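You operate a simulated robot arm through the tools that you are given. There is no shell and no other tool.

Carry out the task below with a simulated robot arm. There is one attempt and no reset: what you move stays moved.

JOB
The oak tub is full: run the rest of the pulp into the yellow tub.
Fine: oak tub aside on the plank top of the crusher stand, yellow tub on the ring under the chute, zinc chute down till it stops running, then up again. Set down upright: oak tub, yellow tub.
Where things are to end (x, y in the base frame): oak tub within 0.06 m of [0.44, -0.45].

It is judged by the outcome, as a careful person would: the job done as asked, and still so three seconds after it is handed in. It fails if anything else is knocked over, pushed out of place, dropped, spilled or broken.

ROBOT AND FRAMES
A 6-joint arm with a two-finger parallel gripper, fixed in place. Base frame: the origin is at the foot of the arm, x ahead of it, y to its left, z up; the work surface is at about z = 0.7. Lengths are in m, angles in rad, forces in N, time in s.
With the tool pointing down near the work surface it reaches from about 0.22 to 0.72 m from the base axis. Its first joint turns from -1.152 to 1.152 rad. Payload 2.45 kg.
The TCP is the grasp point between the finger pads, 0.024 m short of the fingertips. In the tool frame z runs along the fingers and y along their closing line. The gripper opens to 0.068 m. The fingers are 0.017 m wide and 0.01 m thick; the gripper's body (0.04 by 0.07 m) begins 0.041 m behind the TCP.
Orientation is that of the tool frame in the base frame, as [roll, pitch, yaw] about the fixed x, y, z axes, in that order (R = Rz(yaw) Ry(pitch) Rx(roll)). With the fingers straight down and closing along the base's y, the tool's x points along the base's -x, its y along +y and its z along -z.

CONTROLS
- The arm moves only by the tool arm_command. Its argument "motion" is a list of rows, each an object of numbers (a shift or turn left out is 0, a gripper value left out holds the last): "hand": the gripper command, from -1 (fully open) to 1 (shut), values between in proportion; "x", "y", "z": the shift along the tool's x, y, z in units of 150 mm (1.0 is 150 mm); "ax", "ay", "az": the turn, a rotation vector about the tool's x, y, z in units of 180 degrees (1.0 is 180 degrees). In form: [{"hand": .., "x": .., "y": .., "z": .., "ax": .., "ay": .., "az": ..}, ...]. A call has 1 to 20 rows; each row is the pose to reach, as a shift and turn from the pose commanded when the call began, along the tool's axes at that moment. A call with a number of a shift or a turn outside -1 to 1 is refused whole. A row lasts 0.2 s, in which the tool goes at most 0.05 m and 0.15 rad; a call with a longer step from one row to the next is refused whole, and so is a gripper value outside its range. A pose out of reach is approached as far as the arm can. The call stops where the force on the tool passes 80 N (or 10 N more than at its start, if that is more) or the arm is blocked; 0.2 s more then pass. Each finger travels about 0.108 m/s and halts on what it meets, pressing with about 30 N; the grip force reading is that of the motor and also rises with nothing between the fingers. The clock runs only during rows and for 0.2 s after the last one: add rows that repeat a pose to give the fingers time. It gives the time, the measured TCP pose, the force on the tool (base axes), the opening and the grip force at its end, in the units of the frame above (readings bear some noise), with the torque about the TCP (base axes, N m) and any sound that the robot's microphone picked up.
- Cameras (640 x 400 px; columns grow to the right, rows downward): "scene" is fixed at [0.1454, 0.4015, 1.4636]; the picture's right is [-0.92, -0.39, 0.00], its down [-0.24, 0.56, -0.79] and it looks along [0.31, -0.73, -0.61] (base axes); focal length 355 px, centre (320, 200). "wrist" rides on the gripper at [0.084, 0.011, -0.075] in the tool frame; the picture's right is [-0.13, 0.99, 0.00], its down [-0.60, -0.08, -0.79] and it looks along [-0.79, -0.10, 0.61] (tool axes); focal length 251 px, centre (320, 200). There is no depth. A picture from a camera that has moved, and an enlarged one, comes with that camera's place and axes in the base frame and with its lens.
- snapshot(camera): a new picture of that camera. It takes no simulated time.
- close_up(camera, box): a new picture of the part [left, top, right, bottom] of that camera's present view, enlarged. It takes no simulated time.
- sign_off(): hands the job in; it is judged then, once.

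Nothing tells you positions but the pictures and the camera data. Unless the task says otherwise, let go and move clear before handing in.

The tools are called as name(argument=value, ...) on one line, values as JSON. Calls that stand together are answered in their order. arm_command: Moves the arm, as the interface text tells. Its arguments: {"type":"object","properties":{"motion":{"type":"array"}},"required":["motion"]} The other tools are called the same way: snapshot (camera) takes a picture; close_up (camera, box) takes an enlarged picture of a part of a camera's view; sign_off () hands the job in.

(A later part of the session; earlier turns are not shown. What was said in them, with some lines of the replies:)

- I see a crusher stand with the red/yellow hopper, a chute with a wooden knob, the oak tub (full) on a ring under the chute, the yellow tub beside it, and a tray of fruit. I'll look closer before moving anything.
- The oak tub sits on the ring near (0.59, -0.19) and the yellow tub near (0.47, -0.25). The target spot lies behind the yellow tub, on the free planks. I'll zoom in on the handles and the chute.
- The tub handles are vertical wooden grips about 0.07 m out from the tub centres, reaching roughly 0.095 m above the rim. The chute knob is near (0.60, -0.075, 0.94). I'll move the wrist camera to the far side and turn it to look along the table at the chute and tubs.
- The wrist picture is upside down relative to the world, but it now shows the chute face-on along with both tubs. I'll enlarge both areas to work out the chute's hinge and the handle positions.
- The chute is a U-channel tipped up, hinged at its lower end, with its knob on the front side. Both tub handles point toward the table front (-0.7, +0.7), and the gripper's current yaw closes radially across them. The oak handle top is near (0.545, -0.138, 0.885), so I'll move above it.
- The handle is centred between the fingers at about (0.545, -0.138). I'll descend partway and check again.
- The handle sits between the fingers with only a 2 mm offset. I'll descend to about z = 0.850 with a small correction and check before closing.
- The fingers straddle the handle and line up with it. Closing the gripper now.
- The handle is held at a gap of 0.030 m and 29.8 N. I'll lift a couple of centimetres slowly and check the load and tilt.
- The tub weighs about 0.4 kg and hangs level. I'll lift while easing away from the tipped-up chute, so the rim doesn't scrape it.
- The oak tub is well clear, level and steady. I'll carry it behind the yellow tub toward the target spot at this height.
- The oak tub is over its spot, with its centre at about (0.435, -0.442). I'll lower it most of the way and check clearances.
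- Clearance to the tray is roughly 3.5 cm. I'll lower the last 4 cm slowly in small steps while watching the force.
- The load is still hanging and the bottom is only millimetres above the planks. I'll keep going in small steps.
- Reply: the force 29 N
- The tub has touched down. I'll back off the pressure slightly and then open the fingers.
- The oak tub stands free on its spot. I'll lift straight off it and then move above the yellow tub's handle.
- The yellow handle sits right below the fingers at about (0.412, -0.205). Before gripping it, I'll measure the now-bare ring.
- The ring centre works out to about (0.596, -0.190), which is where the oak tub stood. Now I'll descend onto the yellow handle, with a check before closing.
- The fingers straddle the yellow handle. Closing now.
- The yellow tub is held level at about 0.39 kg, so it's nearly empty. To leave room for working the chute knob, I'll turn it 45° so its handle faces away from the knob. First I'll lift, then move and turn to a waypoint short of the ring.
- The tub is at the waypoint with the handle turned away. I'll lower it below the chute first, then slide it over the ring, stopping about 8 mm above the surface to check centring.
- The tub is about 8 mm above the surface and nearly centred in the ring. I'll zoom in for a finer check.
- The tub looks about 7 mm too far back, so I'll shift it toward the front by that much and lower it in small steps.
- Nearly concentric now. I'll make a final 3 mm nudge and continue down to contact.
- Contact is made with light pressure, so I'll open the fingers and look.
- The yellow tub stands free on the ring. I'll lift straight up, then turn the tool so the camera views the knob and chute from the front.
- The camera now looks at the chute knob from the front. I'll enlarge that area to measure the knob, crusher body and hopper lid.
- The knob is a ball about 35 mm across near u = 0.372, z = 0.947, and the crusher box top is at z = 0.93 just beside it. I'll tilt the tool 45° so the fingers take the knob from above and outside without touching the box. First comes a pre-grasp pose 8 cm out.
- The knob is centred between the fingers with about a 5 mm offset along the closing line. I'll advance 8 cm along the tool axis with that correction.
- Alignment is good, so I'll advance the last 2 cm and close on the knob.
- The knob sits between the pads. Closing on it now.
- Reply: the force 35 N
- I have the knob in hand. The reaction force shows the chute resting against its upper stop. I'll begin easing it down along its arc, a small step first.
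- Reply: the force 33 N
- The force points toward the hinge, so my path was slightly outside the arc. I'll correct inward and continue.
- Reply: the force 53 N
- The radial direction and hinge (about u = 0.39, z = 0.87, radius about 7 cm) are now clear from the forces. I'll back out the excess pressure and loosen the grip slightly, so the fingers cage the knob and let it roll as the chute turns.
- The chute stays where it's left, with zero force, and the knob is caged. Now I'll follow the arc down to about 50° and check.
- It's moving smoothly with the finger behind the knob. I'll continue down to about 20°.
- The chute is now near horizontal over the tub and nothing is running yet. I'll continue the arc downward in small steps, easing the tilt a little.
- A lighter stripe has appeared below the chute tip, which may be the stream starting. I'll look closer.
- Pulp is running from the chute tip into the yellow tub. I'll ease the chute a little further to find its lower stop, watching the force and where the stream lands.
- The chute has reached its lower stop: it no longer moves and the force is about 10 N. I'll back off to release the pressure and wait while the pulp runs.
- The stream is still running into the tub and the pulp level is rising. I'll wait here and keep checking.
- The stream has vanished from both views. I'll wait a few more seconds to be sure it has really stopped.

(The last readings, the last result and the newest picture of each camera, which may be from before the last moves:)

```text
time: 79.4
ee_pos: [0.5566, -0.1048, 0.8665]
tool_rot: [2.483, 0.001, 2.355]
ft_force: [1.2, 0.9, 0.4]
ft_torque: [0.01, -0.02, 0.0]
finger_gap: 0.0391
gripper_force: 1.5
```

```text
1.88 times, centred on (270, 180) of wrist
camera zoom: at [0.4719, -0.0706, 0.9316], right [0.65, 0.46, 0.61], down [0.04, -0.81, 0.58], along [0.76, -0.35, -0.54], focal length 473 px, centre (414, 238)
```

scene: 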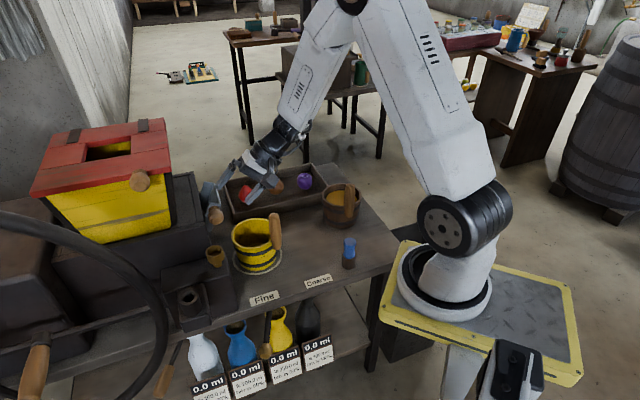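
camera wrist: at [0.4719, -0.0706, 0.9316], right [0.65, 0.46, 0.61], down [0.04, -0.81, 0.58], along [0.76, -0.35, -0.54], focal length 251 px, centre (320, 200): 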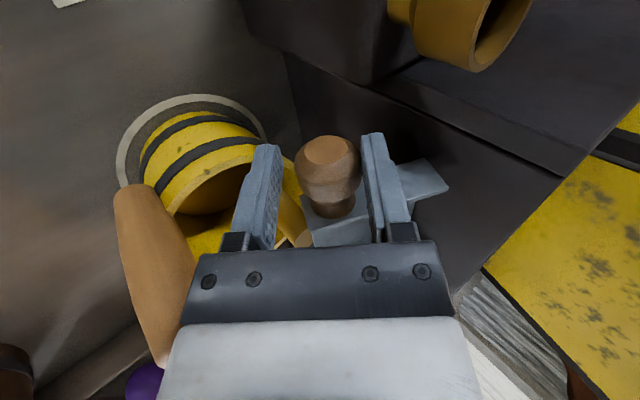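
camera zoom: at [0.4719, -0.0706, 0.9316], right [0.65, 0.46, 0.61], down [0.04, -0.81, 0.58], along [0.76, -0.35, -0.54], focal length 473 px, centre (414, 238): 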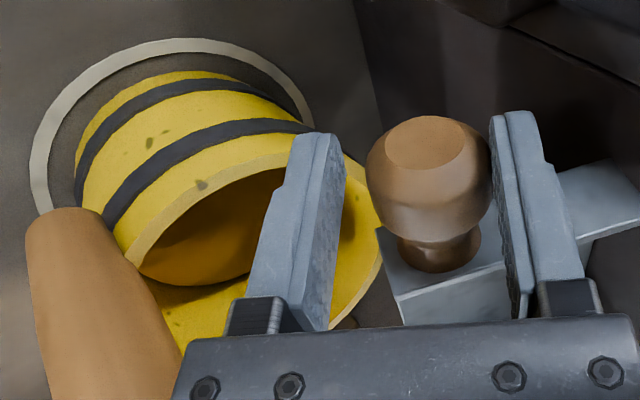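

It has stopped for good. Now I'll raise the chute back along the same arc, with the lower finger lifting the knob and the tilt returning to 45°.

arm_command(motion=[{"hand": -0.1, "y": 0.024, "z": -0.03, "ax": -0.008}, {"y": 0.0489, "z": -0.0608, "ax": -0.016}, {"y": 0.07, "z": -0.081, "ax": -0.022}, {"y": 0.0913, "z": -0.1013, "ax": -0.028}, {"y": 0.118, "z": -0.121, "ax": -0.034}, {"y": 0.1447, "z": -0.1408, "ax": -0.04}, {"y": 0.1447, "z": -0.1408, "ax": -0.04}])

snapshot(camera="wrist")

close_up(camera="scene", box=[190, 180, 310, 260])

```text
time: 81.0
ee_pos: [0.557, -0.1045, 0.8967]
tool_rot: [2.363, 0.001, 2.354]
ft_force: [-23.6, -21.9, -5.2]
ft_torque: [-0.76, 0.99, 0.05]
finger_gap: 0.0586
gripper_force: 13.4
```

```text
taken
camera wrist: at [0.4672, -0.0755, 0.9567], right [0.59, 0.41, 0.7], down [-0.01, -0.86, 0.51], along [0.81, -0.31, -0.5], focal length 251 px, centre (320, 200)
```

wrist: 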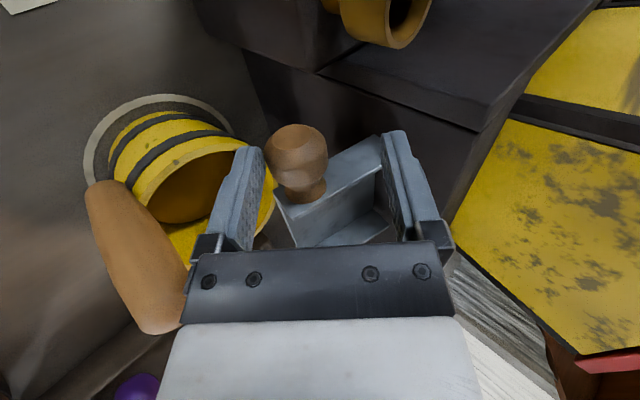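

```text
5.00 times, centred on (250, 220) of scene
camera zoom: at [0.1449, 0.4009, 1.4639], right [-0.92, -0.39, 0.0], down [-0.24, 0.56, -0.79], along [0.31, -0.73, -0.61], focal length 1775 px, centre (670, 100)
```

zoom: 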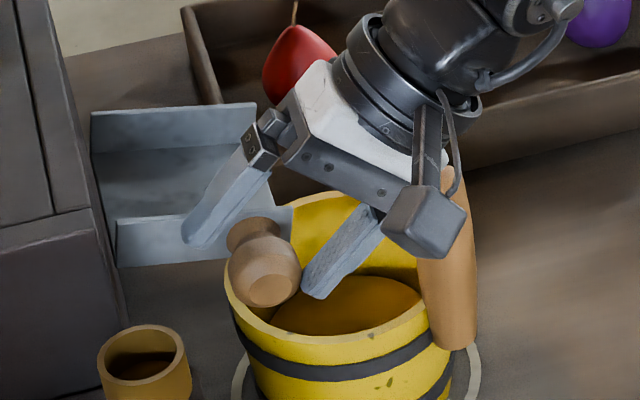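

The finger only pushed the knob sideways toward the hinge, and the chute stayed down. The images now give a better arc: hinge at about (u 0.3955, z 0.877), radius 0.070. I'll open wider, come back down centred on the knob, grip it firmly, and lift along that arc.

arm_command(motion=[{"hand": -0.8}, {"hand": -0.8, "y": -0.04, "z": 0.03, "ax": 0.006}, {"hand": -0.8, "y": -0.08, "z": 0.08, "ax": 0.014}, {"hand": -0.8, "y": -0.11, "z": 0.125, "ax": 0.022}, {"hand": -0.8, "y": -0.14, "z": 0.1692, "ax": 0.028}, {"hand": -0.8, "y": -0.14, "z": 0.1692, "ax": 0.028}])

snapshot(camera="wrist")

close_up(camera="scene", box=[190, 180, 310, 260])

```text
time: 82.4
ee_pos: [0.561, -0.1005, 0.864]
tool_rot: [2.445, 0.001, 2.357]
ft_force: [0.0, 0.4, 1.0]
ft_torque: [0.0, -0.04, 0.0]
finger_gap: 0.0612
gripper_force: 0.1
```

```text
taken
camera wrist: at [0.4746, -0.0678, 0.928], right [0.63, 0.45, 0.64], down [0.02, -0.83, 0.56], along [0.78, -0.34, -0.53], focal length 251 px, centre (320, 200)
```

wrist: 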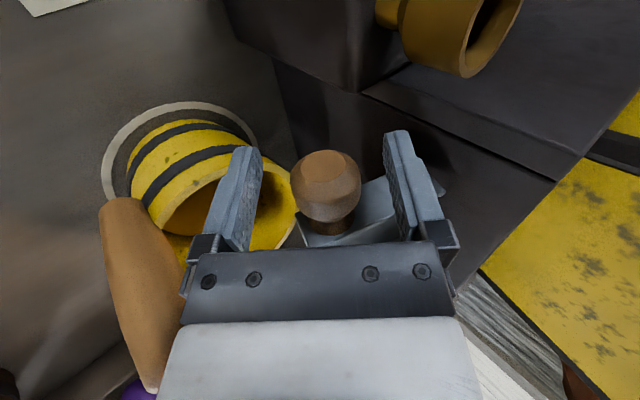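

```text
5.00 times, centred on (250, 220) of scene
camera zoom: at [0.1454, 0.4015, 1.4636], right [-0.92, -0.39, 0.0], down [-0.24, 0.56, -0.79], along [0.31, -0.73, -0.61], focal length 1775 px, centre (670, 100)
```

zoom: 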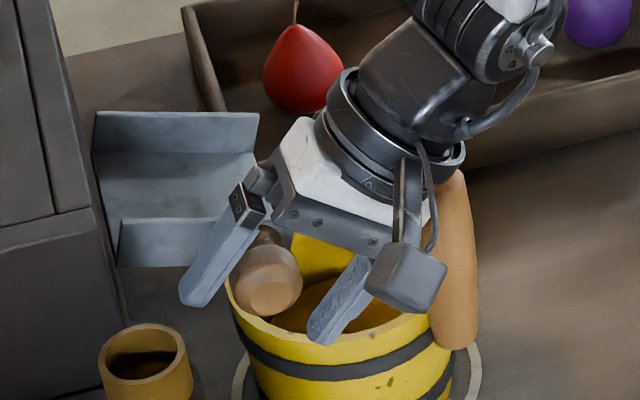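

The knob is nearly centred. I'll make a 3 mm correction and grip it firmly.

arm_command(motion=[{"hand": -0.8, "y": 0.018, "z": -0.008}, {"hand": -0.3, "y": 0.018, "z": -0.008}, {"hand": 0.3, "y": 0.018, "z": -0.008}, {"hand": 1, "y": 0.018, "z": -0.008}, {"hand": 1, "y": 0.018, "z": -0.008}, {"hand": 1, "y": 0.018, "z": -0.008}])

snapshot(camera="wrist")

```text
time: 83.8
ee_pos: [0.5627, -0.0983, 0.8661]
tool_rot: [2.445, -0.002, 2.354]
ft_force: [-6.4, -8.9, -7.1]
ft_torque: [-0.51, 0.2, -0.15]
finger_gap: 0.0324
gripper_force: 45.4
```

```text
taken
camera wrist: at [0.4751, -0.0667, 0.93], right [0.63, 0.45, 0.64], down [0.02, -0.83, 0.56], along [0.78, -0.34, -0.53], focal length 251 px, centre (320, 200)
```

wrist: 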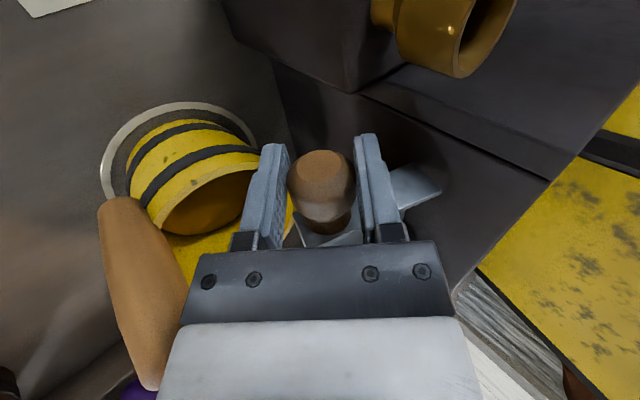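

Gripped at 32 mm with little side load. Lifting about 10° along the arc.

arm_command(motion=[{"hand": 1, "y": 0.012, "z": -0.02}, {"y": 0.026, "z": -0.042}, {"y": 0.042, "z": -0.0638}, {"y": 0.042, "z": -0.0638}])

snapshot(camera="wrist")

close_up(camera="scene", box=[190, 180, 310, 260])

```text
time: 84.8
ee_pos: [0.5595, -0.1014, 0.8771]
tool_rot: [2.448, -0.002, 2.356]
ft_force: [-21.1, -14.8, -11.9]
ft_torque: [-0.37, 0.83, 0.54]
finger_gap: 0.033
gripper_force: 45.2
```

```text
taken
camera wrist: at [0.4736, -0.0684, 0.9413], right [0.63, 0.45, 0.63], down [0.03, -0.83, 0.56], along [0.77, -0.34, -0.54], focal length 251 px, centre (320, 200)
```

wrist: 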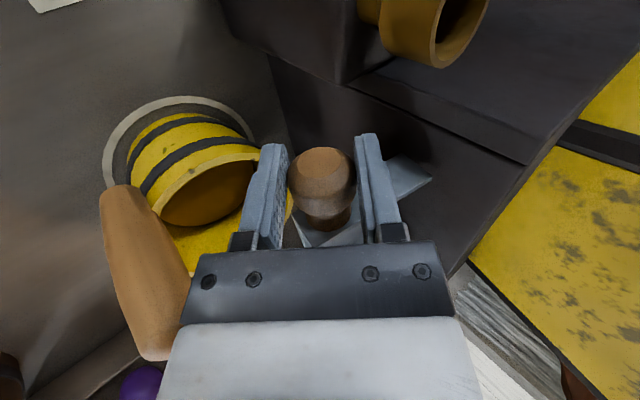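

```text
5.00 times, centred on (250, 220) of scene
camera zoom: at [0.1451, 0.4011, 1.4638], right [-0.92, -0.39, 0.0], down [-0.24, 0.56, -0.79], along [0.31, -0.73, -0.61], focal length 1775 px, centre (670, 100)
```

zoom: 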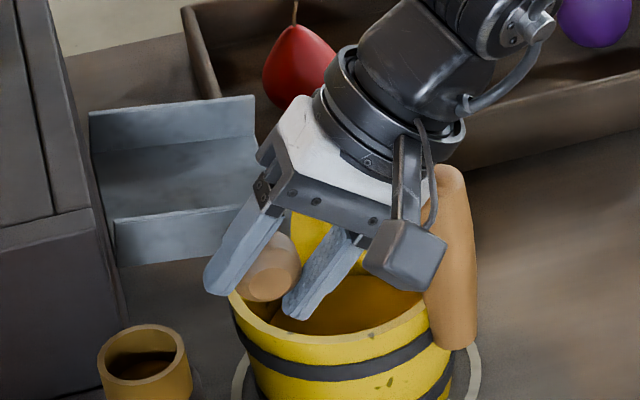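

The chute is coming up. I'm about 1.5 mm too close to the hinge, so I'll correct outward and continue.

arm_command(motion=[{"hand": 1, "y": 0.0094, "z": -0.0269}, {"y": 0.0323, "z": -0.0511}, {"y": 0.0614, "z": -0.0755}, {"y": 0.0614, "z": -0.0755}])

```text
time: 85.8
ee_pos: [0.5601, -0.1014, 0.8944]
tool_rot: [2.443, 0.0, 2.356]
ft_force: [-24.0, -13.3, -0.1]
ft_torque: [-0.36, 0.25, 0.07]
finger_gap: 0.0326
gripper_force: 44.9
```

A refit from the force readings puts the hinge near (u 0.381, z 0.884) with a radius of about 56 mm. I'll continue along that arc.

arm_command(motion=[{"hand": 1, "y": 0.012, "z": -0.0247}, {"y": 0.0337, "z": -0.0413}, {"y": 0.06, "z": -0.056}, {"y": 0.085, "z": -0.0705}, {"y": 0.085, "z": -0.0705}])

close_up(camera="scene", box=[190, 180, 310, 260])

snapshot(camera="wrist")

```text
time: 87.0
ee_pos: [0.5638, -0.0977, 0.9084]
tool_rot: [2.447, 0.0, 2.354]
ft_force: [-17.5, -14.2, -8.0]
ft_torque: [-0.69, 1.16, 0.17]
finger_gap: 0.0321
gripper_force: 44.8
```

```text
5.00 times, centred on (250, 220) of scene
camera zoom: at [0.1451, 0.4011, 1.4638], right [-0.92, -0.39, 0.0], down [-0.24, 0.56, -0.79], along [0.31, -0.73, -0.61], focal length 1775 px, centre (670, 100)
```

zoom: 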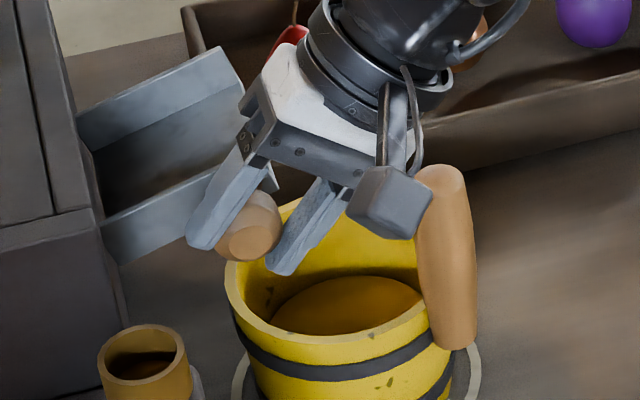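

```text
taken
camera wrist: at [0.4764, -0.066, 0.9714], right [0.63, 0.45, 0.63], down [0.02, -0.83, 0.56], along [0.77, -0.34, -0.53], focal length 251 px, centre (320, 200)
```

wrist: 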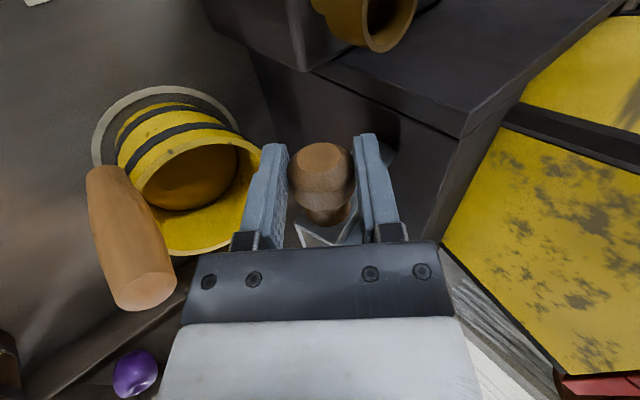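

It's rising well and the yellow tub holds the pulp. From here the lower finger can push it up, so I'll loosen to the cage and continue to about 55°.

arm_command(motion=[{"hand": 0.0}, {"hand": -0.06}, {"hand": -0.06, "y": 0.03, "z": -0.012, "ax": -0.004}, {"hand": -0.06, "y": 0.06, "z": -0.021, "ax": -0.008}, {"hand": -0.06, "y": 0.0934, "z": -0.0297, "ax": -0.012}, {"hand": -0.06, "y": 0.125, "z": -0.032, "ax": -0.016}, {"hand": -0.06, "y": 0.158, "z": -0.0335, "ax": -0.02}, {"hand": -0.06, "y": 0.192, "z": -0.0342, "ax": -0.024}, {"hand": -0.06, "y": 0.192, "z": -0.0342, "ax": -0.028}])

close_up(camera="scene", box=[170, 160, 290, 240])

snapshot(camera="wrist")

```text
time: 89.0
ee_pos: [0.5772, -0.0846, 0.9292]
tool_rot: [2.356, 0.001, 2.358]
ft_force: [-1.0, 0.5, -0.9]
ft_torque: [0.02, -0.03, -0.03]
finger_gap: 0.0366
gripper_force: 0.3
```

```text
5.00 times, centred on (230, 200) of scene
camera zoom: at [0.1454, 0.4015, 1.4636], right [-0.92, -0.39, 0.0], down [-0.24, 0.56, -0.79], along [0.31, -0.73, -0.61], focal length 1775 px, centre (770, 200)
```

zoom: 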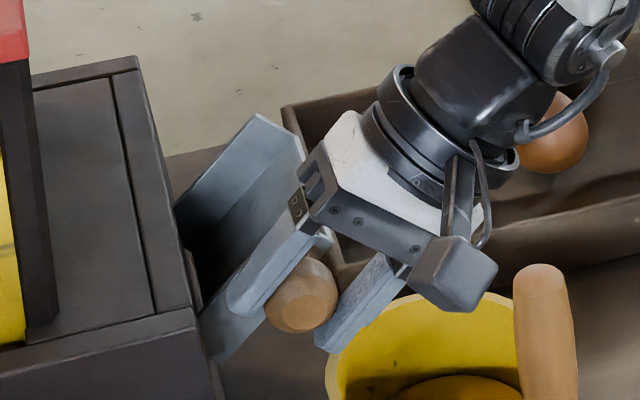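

```text
taken
camera wrist: at [0.4867, -0.0564, 0.9908], right [0.59, 0.4, 0.7], down [-0.01, -0.86, 0.5], along [0.81, -0.3, -0.5], focal length 251 px, centre (320, 200)
```

wrist: 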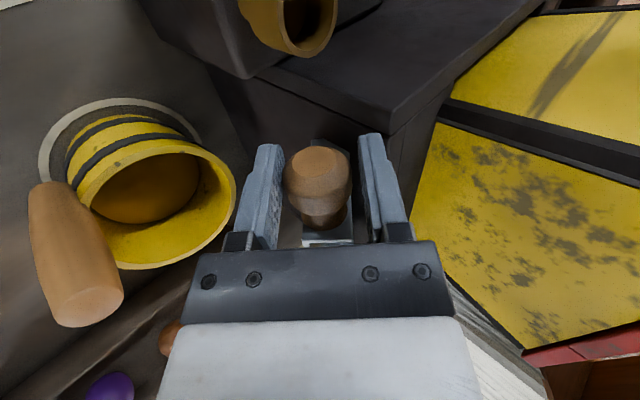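

Smooth, with almost no force. I'll continue up toward the original stop position.

arm_command(motion=[{"hand": -0.06, "y": 0.033, "z": 0.008}, {"y": 0.066, "z": 0.017}, {"y": 0.0995, "z": 0.0269}, {"y": 0.13, "z": 0.035}, {"y": 0.155, "z": 0.0425}, {"y": 0.155, "z": 0.0425}])

close_up(camera="scene", box=[170, 160, 290, 240])

snapshot(camera="wrist")

```text
time: 90.4
ee_pos: [0.5931, -0.0686, 0.9421]
tool_rot: [2.355, -0.002, 2.355]
ft_force: [-3.3, -2.4, -2.5]
ft_torque: [-0.05, 0.08, -0.05]
finger_gap: 0.04
gripper_force: 2.6
```

```text
5.00 times, centred on (230, 200) of scene
camera zoom: at [0.1453, 0.4015, 1.4637], right [-0.92, -0.39, 0.0], down [-0.24, 0.56, -0.79], along [0.31, -0.73, -0.61], focal length 1775 px, centre (770, 200)
```

zoom: 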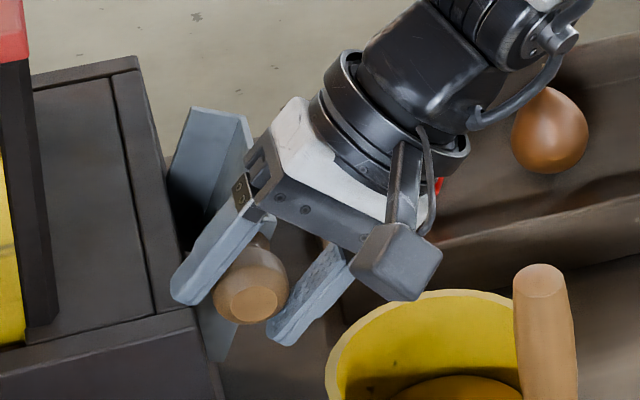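

```text
taken
camera wrist: at [0.5019, -0.0416, 1.0036], right [0.59, 0.4, 0.7], down [-0.01, -0.86, 0.51], along [0.81, -0.3, -0.5], focal length 251 px, centre (320, 200)
```

wrist: 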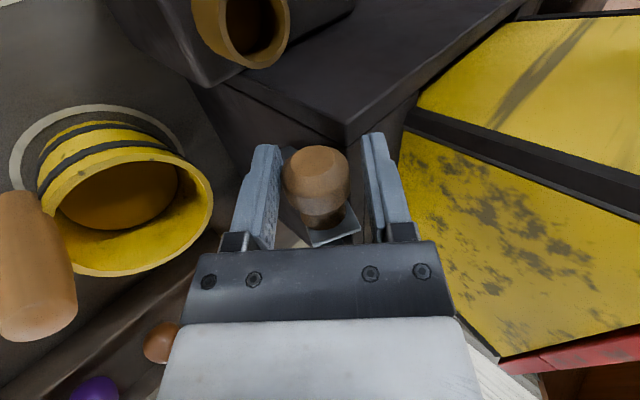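

The chute is back where it started: its far corner matches the first picture to within a pixel or two, and the knob is against the upper stop. I'll give it one more small nudge, then open the fingers and check that it stays up.

arm_command(motion=[{"hand": -0.06, "y": 0.008}, {"hand": -0.06, "y": 0.014}, {"hand": -0.06, "y": 0.014}])

arm_command(motion=[{"hand": -0.3, "y": -0.008}, {"hand": -0.6, "y": -0.016}, {"hand": -1, "y": -0.016}, {"hand": -1, "y": -0.016}, {"hand": -1, "y": -0.016}])

close_up(camera="scene", box=[170, 160, 290, 240])

snapshot(camera="wrist")

```text
time: 91.2
ee_pos: [0.5932, -0.0689, 0.9438]
tool_rot: [2.356, -0.001, 2.356]
ft_force: [-6.5, -4.0, -2.7]
ft_torque: [-0.09, 0.12, -0.04]
finger_gap: 0.0421
gripper_force: 3.9
```

```text
time: 92.4
ee_pos: [0.5929, -0.0699, 0.9414]
tool_rot: [2.356, 0.0, 2.357]
ft_force: [-0.1, 0.1, -0.5]
ft_torque: [0.02, -0.01, -0.02]
finger_gap: 0.0681
gripper_force: 0.1
```

```text
5.00 times, centred on (230, 200) of scene
camera zoom: at [0.1454, 0.4015, 1.4636], right [-0.92, -0.39, 0.0], down [-0.24, 0.56, -0.79], along [0.31, -0.73, -0.61], focal length 1775 px, centre (770, 200)
```

zoom: 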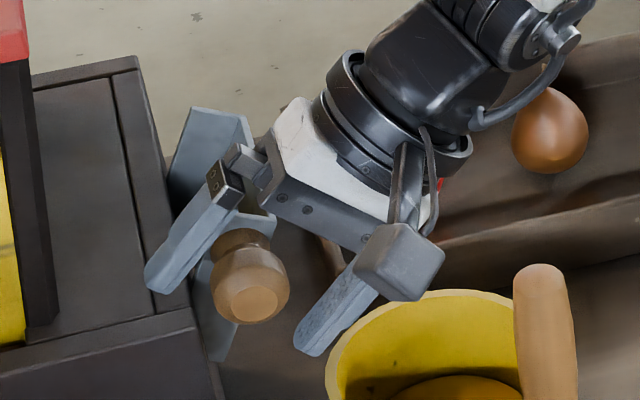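

```text
taken
camera wrist: at [0.5012, -0.0421, 1.0032], right [0.59, 0.4, 0.7], down [-0.01, -0.86, 0.51], along [0.81, -0.3, -0.5], focal length 251 px, centre (320, 200)
```

wrist: 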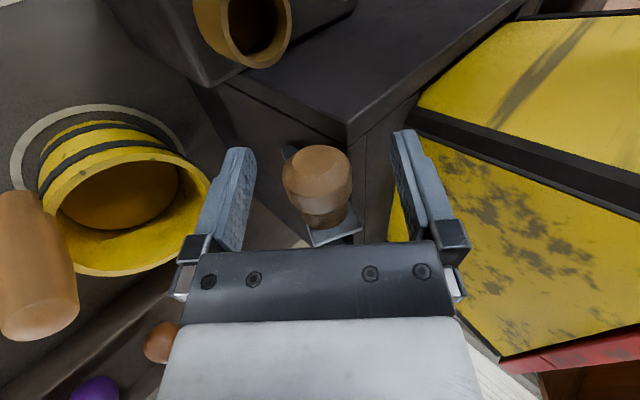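

The chute stays up with the fingers open. Now I'll withdraw along the tool axis, well clear.

arm_command(motion=[{"hand": -1, "z": -0.08}, {"z": -0.2}, {"z": -0.35}, {"z": -0.5}, {"z": -0.65}, {"z": -0.8}, {"z": -0.9}, {"z": -0.9}])

arm_command(motion=[{"hand": -1, "z": -0.05, "ax": 0.03}, {"z": -0.1, "ax": 0.065}, {"z": -0.15, "ax": 0.1}, {"z": -0.2, "ax": 0.135}, {"z": -0.25, "ax": 0.17}, {"z": -0.3, "ax": 0.205}, {"z": -0.35, "ax": 0.235}, {"z": -0.38, "ax": 0.25}, {"z": -0.38, "ax": 0.25}])

snapshot(camera="scene")

snapshot(camera="wrist")

close_up(camera="scene", box=[180, 160, 400, 300])

```text
time: 94.2
ee_pos: [0.5248, -0.1354, 1.0377]
tool_rot: [2.355, -0.001, 2.356]
ft_force: [0.4, -0.6, -0.4]
ft_torque: [0.0, 0.03, 0.03]
finger_gap: 0.068
gripper_force: 0.0
```

```text
time: 96.2
ee_pos: [0.4959, -0.1649, 1.0788]
tool_rot: [-3.139, 0.0, 2.357]
ft_force: [0.2, 0.9, -0.8]
ft_torque: [0.0, -0.03, -0.03]
finger_gap: 0.0681
gripper_force: 0.1
```

```text
taken
```

scene: 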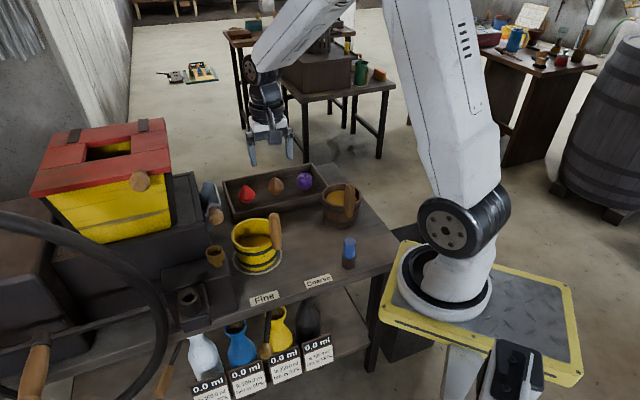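

```text
taken
camera wrist: at [0.4453, -0.0963, 1.1528], right [0.79, 0.61, 0.0], down [0.37, -0.48, 0.79], along [0.48, -0.63, -0.61], focal length 251 px, centre (320, 200)
```

wrist: 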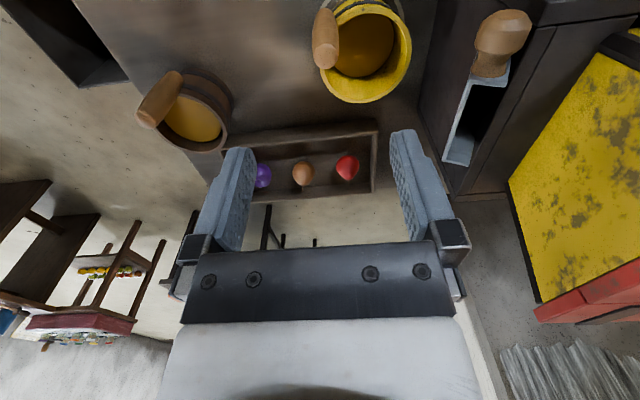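

```text
2.86 times, centred on (290, 230) of scene
camera zoom: at [0.1454, 0.4015, 1.4636], right [-0.92, -0.39, 0.0], down [-0.24, 0.56, -0.79], along [0.31, -0.73, -0.61], focal length 1014 px, centre (406, 114)
```

zoom: 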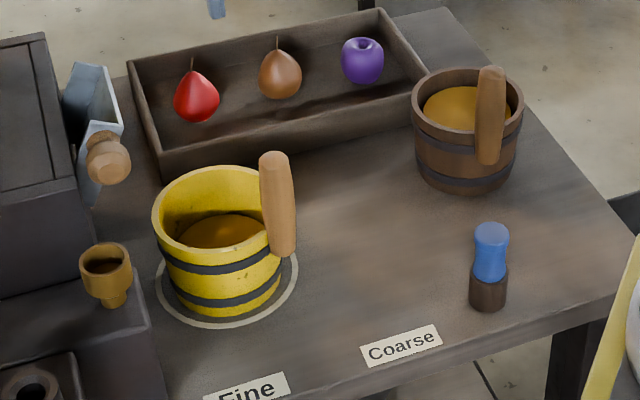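

Everything looks settled, with the arm clear. I'll do a final close check of the chute, the ring and the oak tub for spills and position.

close_up(camera="scene", box=[180, 170, 300, 245])

close_up(camera="scene", box=[220, 210, 310, 285])

close_up(camera="scene", box=[300, 165, 390, 235])

```text
5.33 times, centred on (240, 208) of scene
camera zoom: at [0.1454, 0.4015, 1.4636], right [-0.92, -0.39, 0.0], down [-0.24, 0.56, -0.79], along [0.31, -0.73, -0.61], focal length 1894 px, centre (747, 160)
```

zoom: 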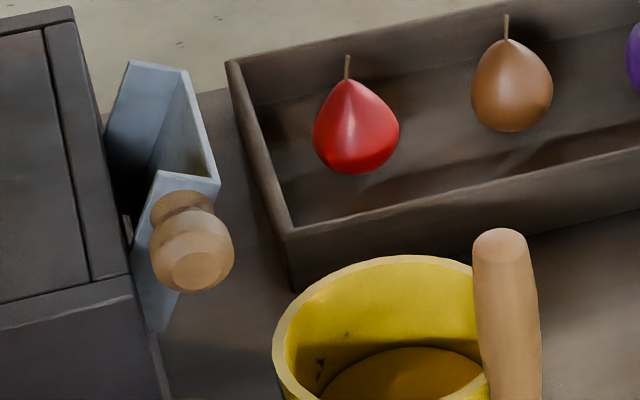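

```text
5.33 times, centred on (265, 248) of scene
camera zoom: at [0.1454, 0.4015, 1.4636], right [-0.92, -0.39, 0.0], down [-0.24, 0.56, -0.79], along [0.31, -0.73, -0.61], focal length 1894 px, centre (613, -53)
```

zoom: 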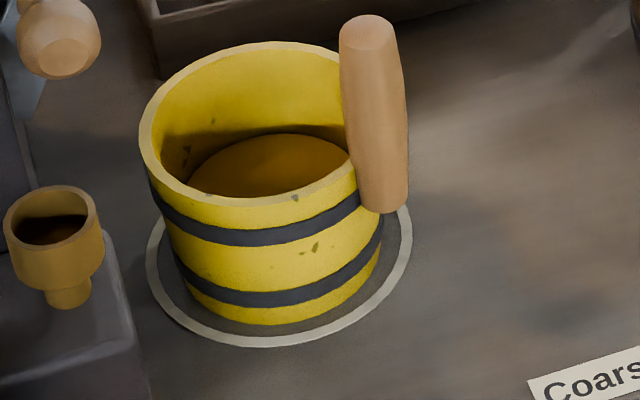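

```text
5.71 times, centred on (345, 200) of scene
camera zoom: at [0.1454, 0.4015, 1.4636], right [-0.92, -0.39, 0.0], down [-0.24, 0.56, -0.79], along [0.31, -0.73, -0.61], focal length 2029 px, centre (177, 200)
```

zoom: 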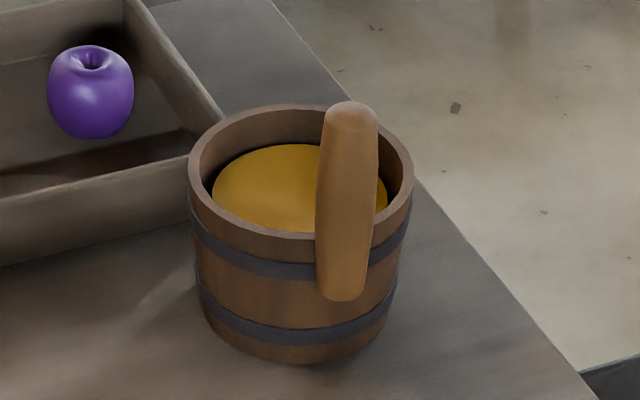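

The chute is back up exactly as in the first picture and nothing is running. The yellow tub stands upright on the ring with the pulp in it, and the oak tub is upright at about (0.43, -0.445). I see no spills, nothing else has moved and the arm is clear, so I'm handing in.

sign_off()

```text
The job is handed in.
```

The rest of the pulp is now in the yellow tub and the job is handed in. I don't have the judge's verdict.

- **Oak tub:** it stands upright and still full on the planks at about (0.43, -0.445), roughly 1 cm from the target of (0.44, -0.45).
- **Yellow tub:** it stands upright on the ring under the chute with the pulp in it. I turned its handle about 45° away from the chute knob to make room for the gripper.
- **Zinc chute:** I lowered it to its stop and waited until the stream ended, plus about three more seconds. Then I raised it back to where it began. My first try at raising it only pushed the knob sideways and the chute stayed down. The second try, with a firm grip, brought it up.

The last pictures show no spills and nothing else moved, and the arm is clear with the gripper open.
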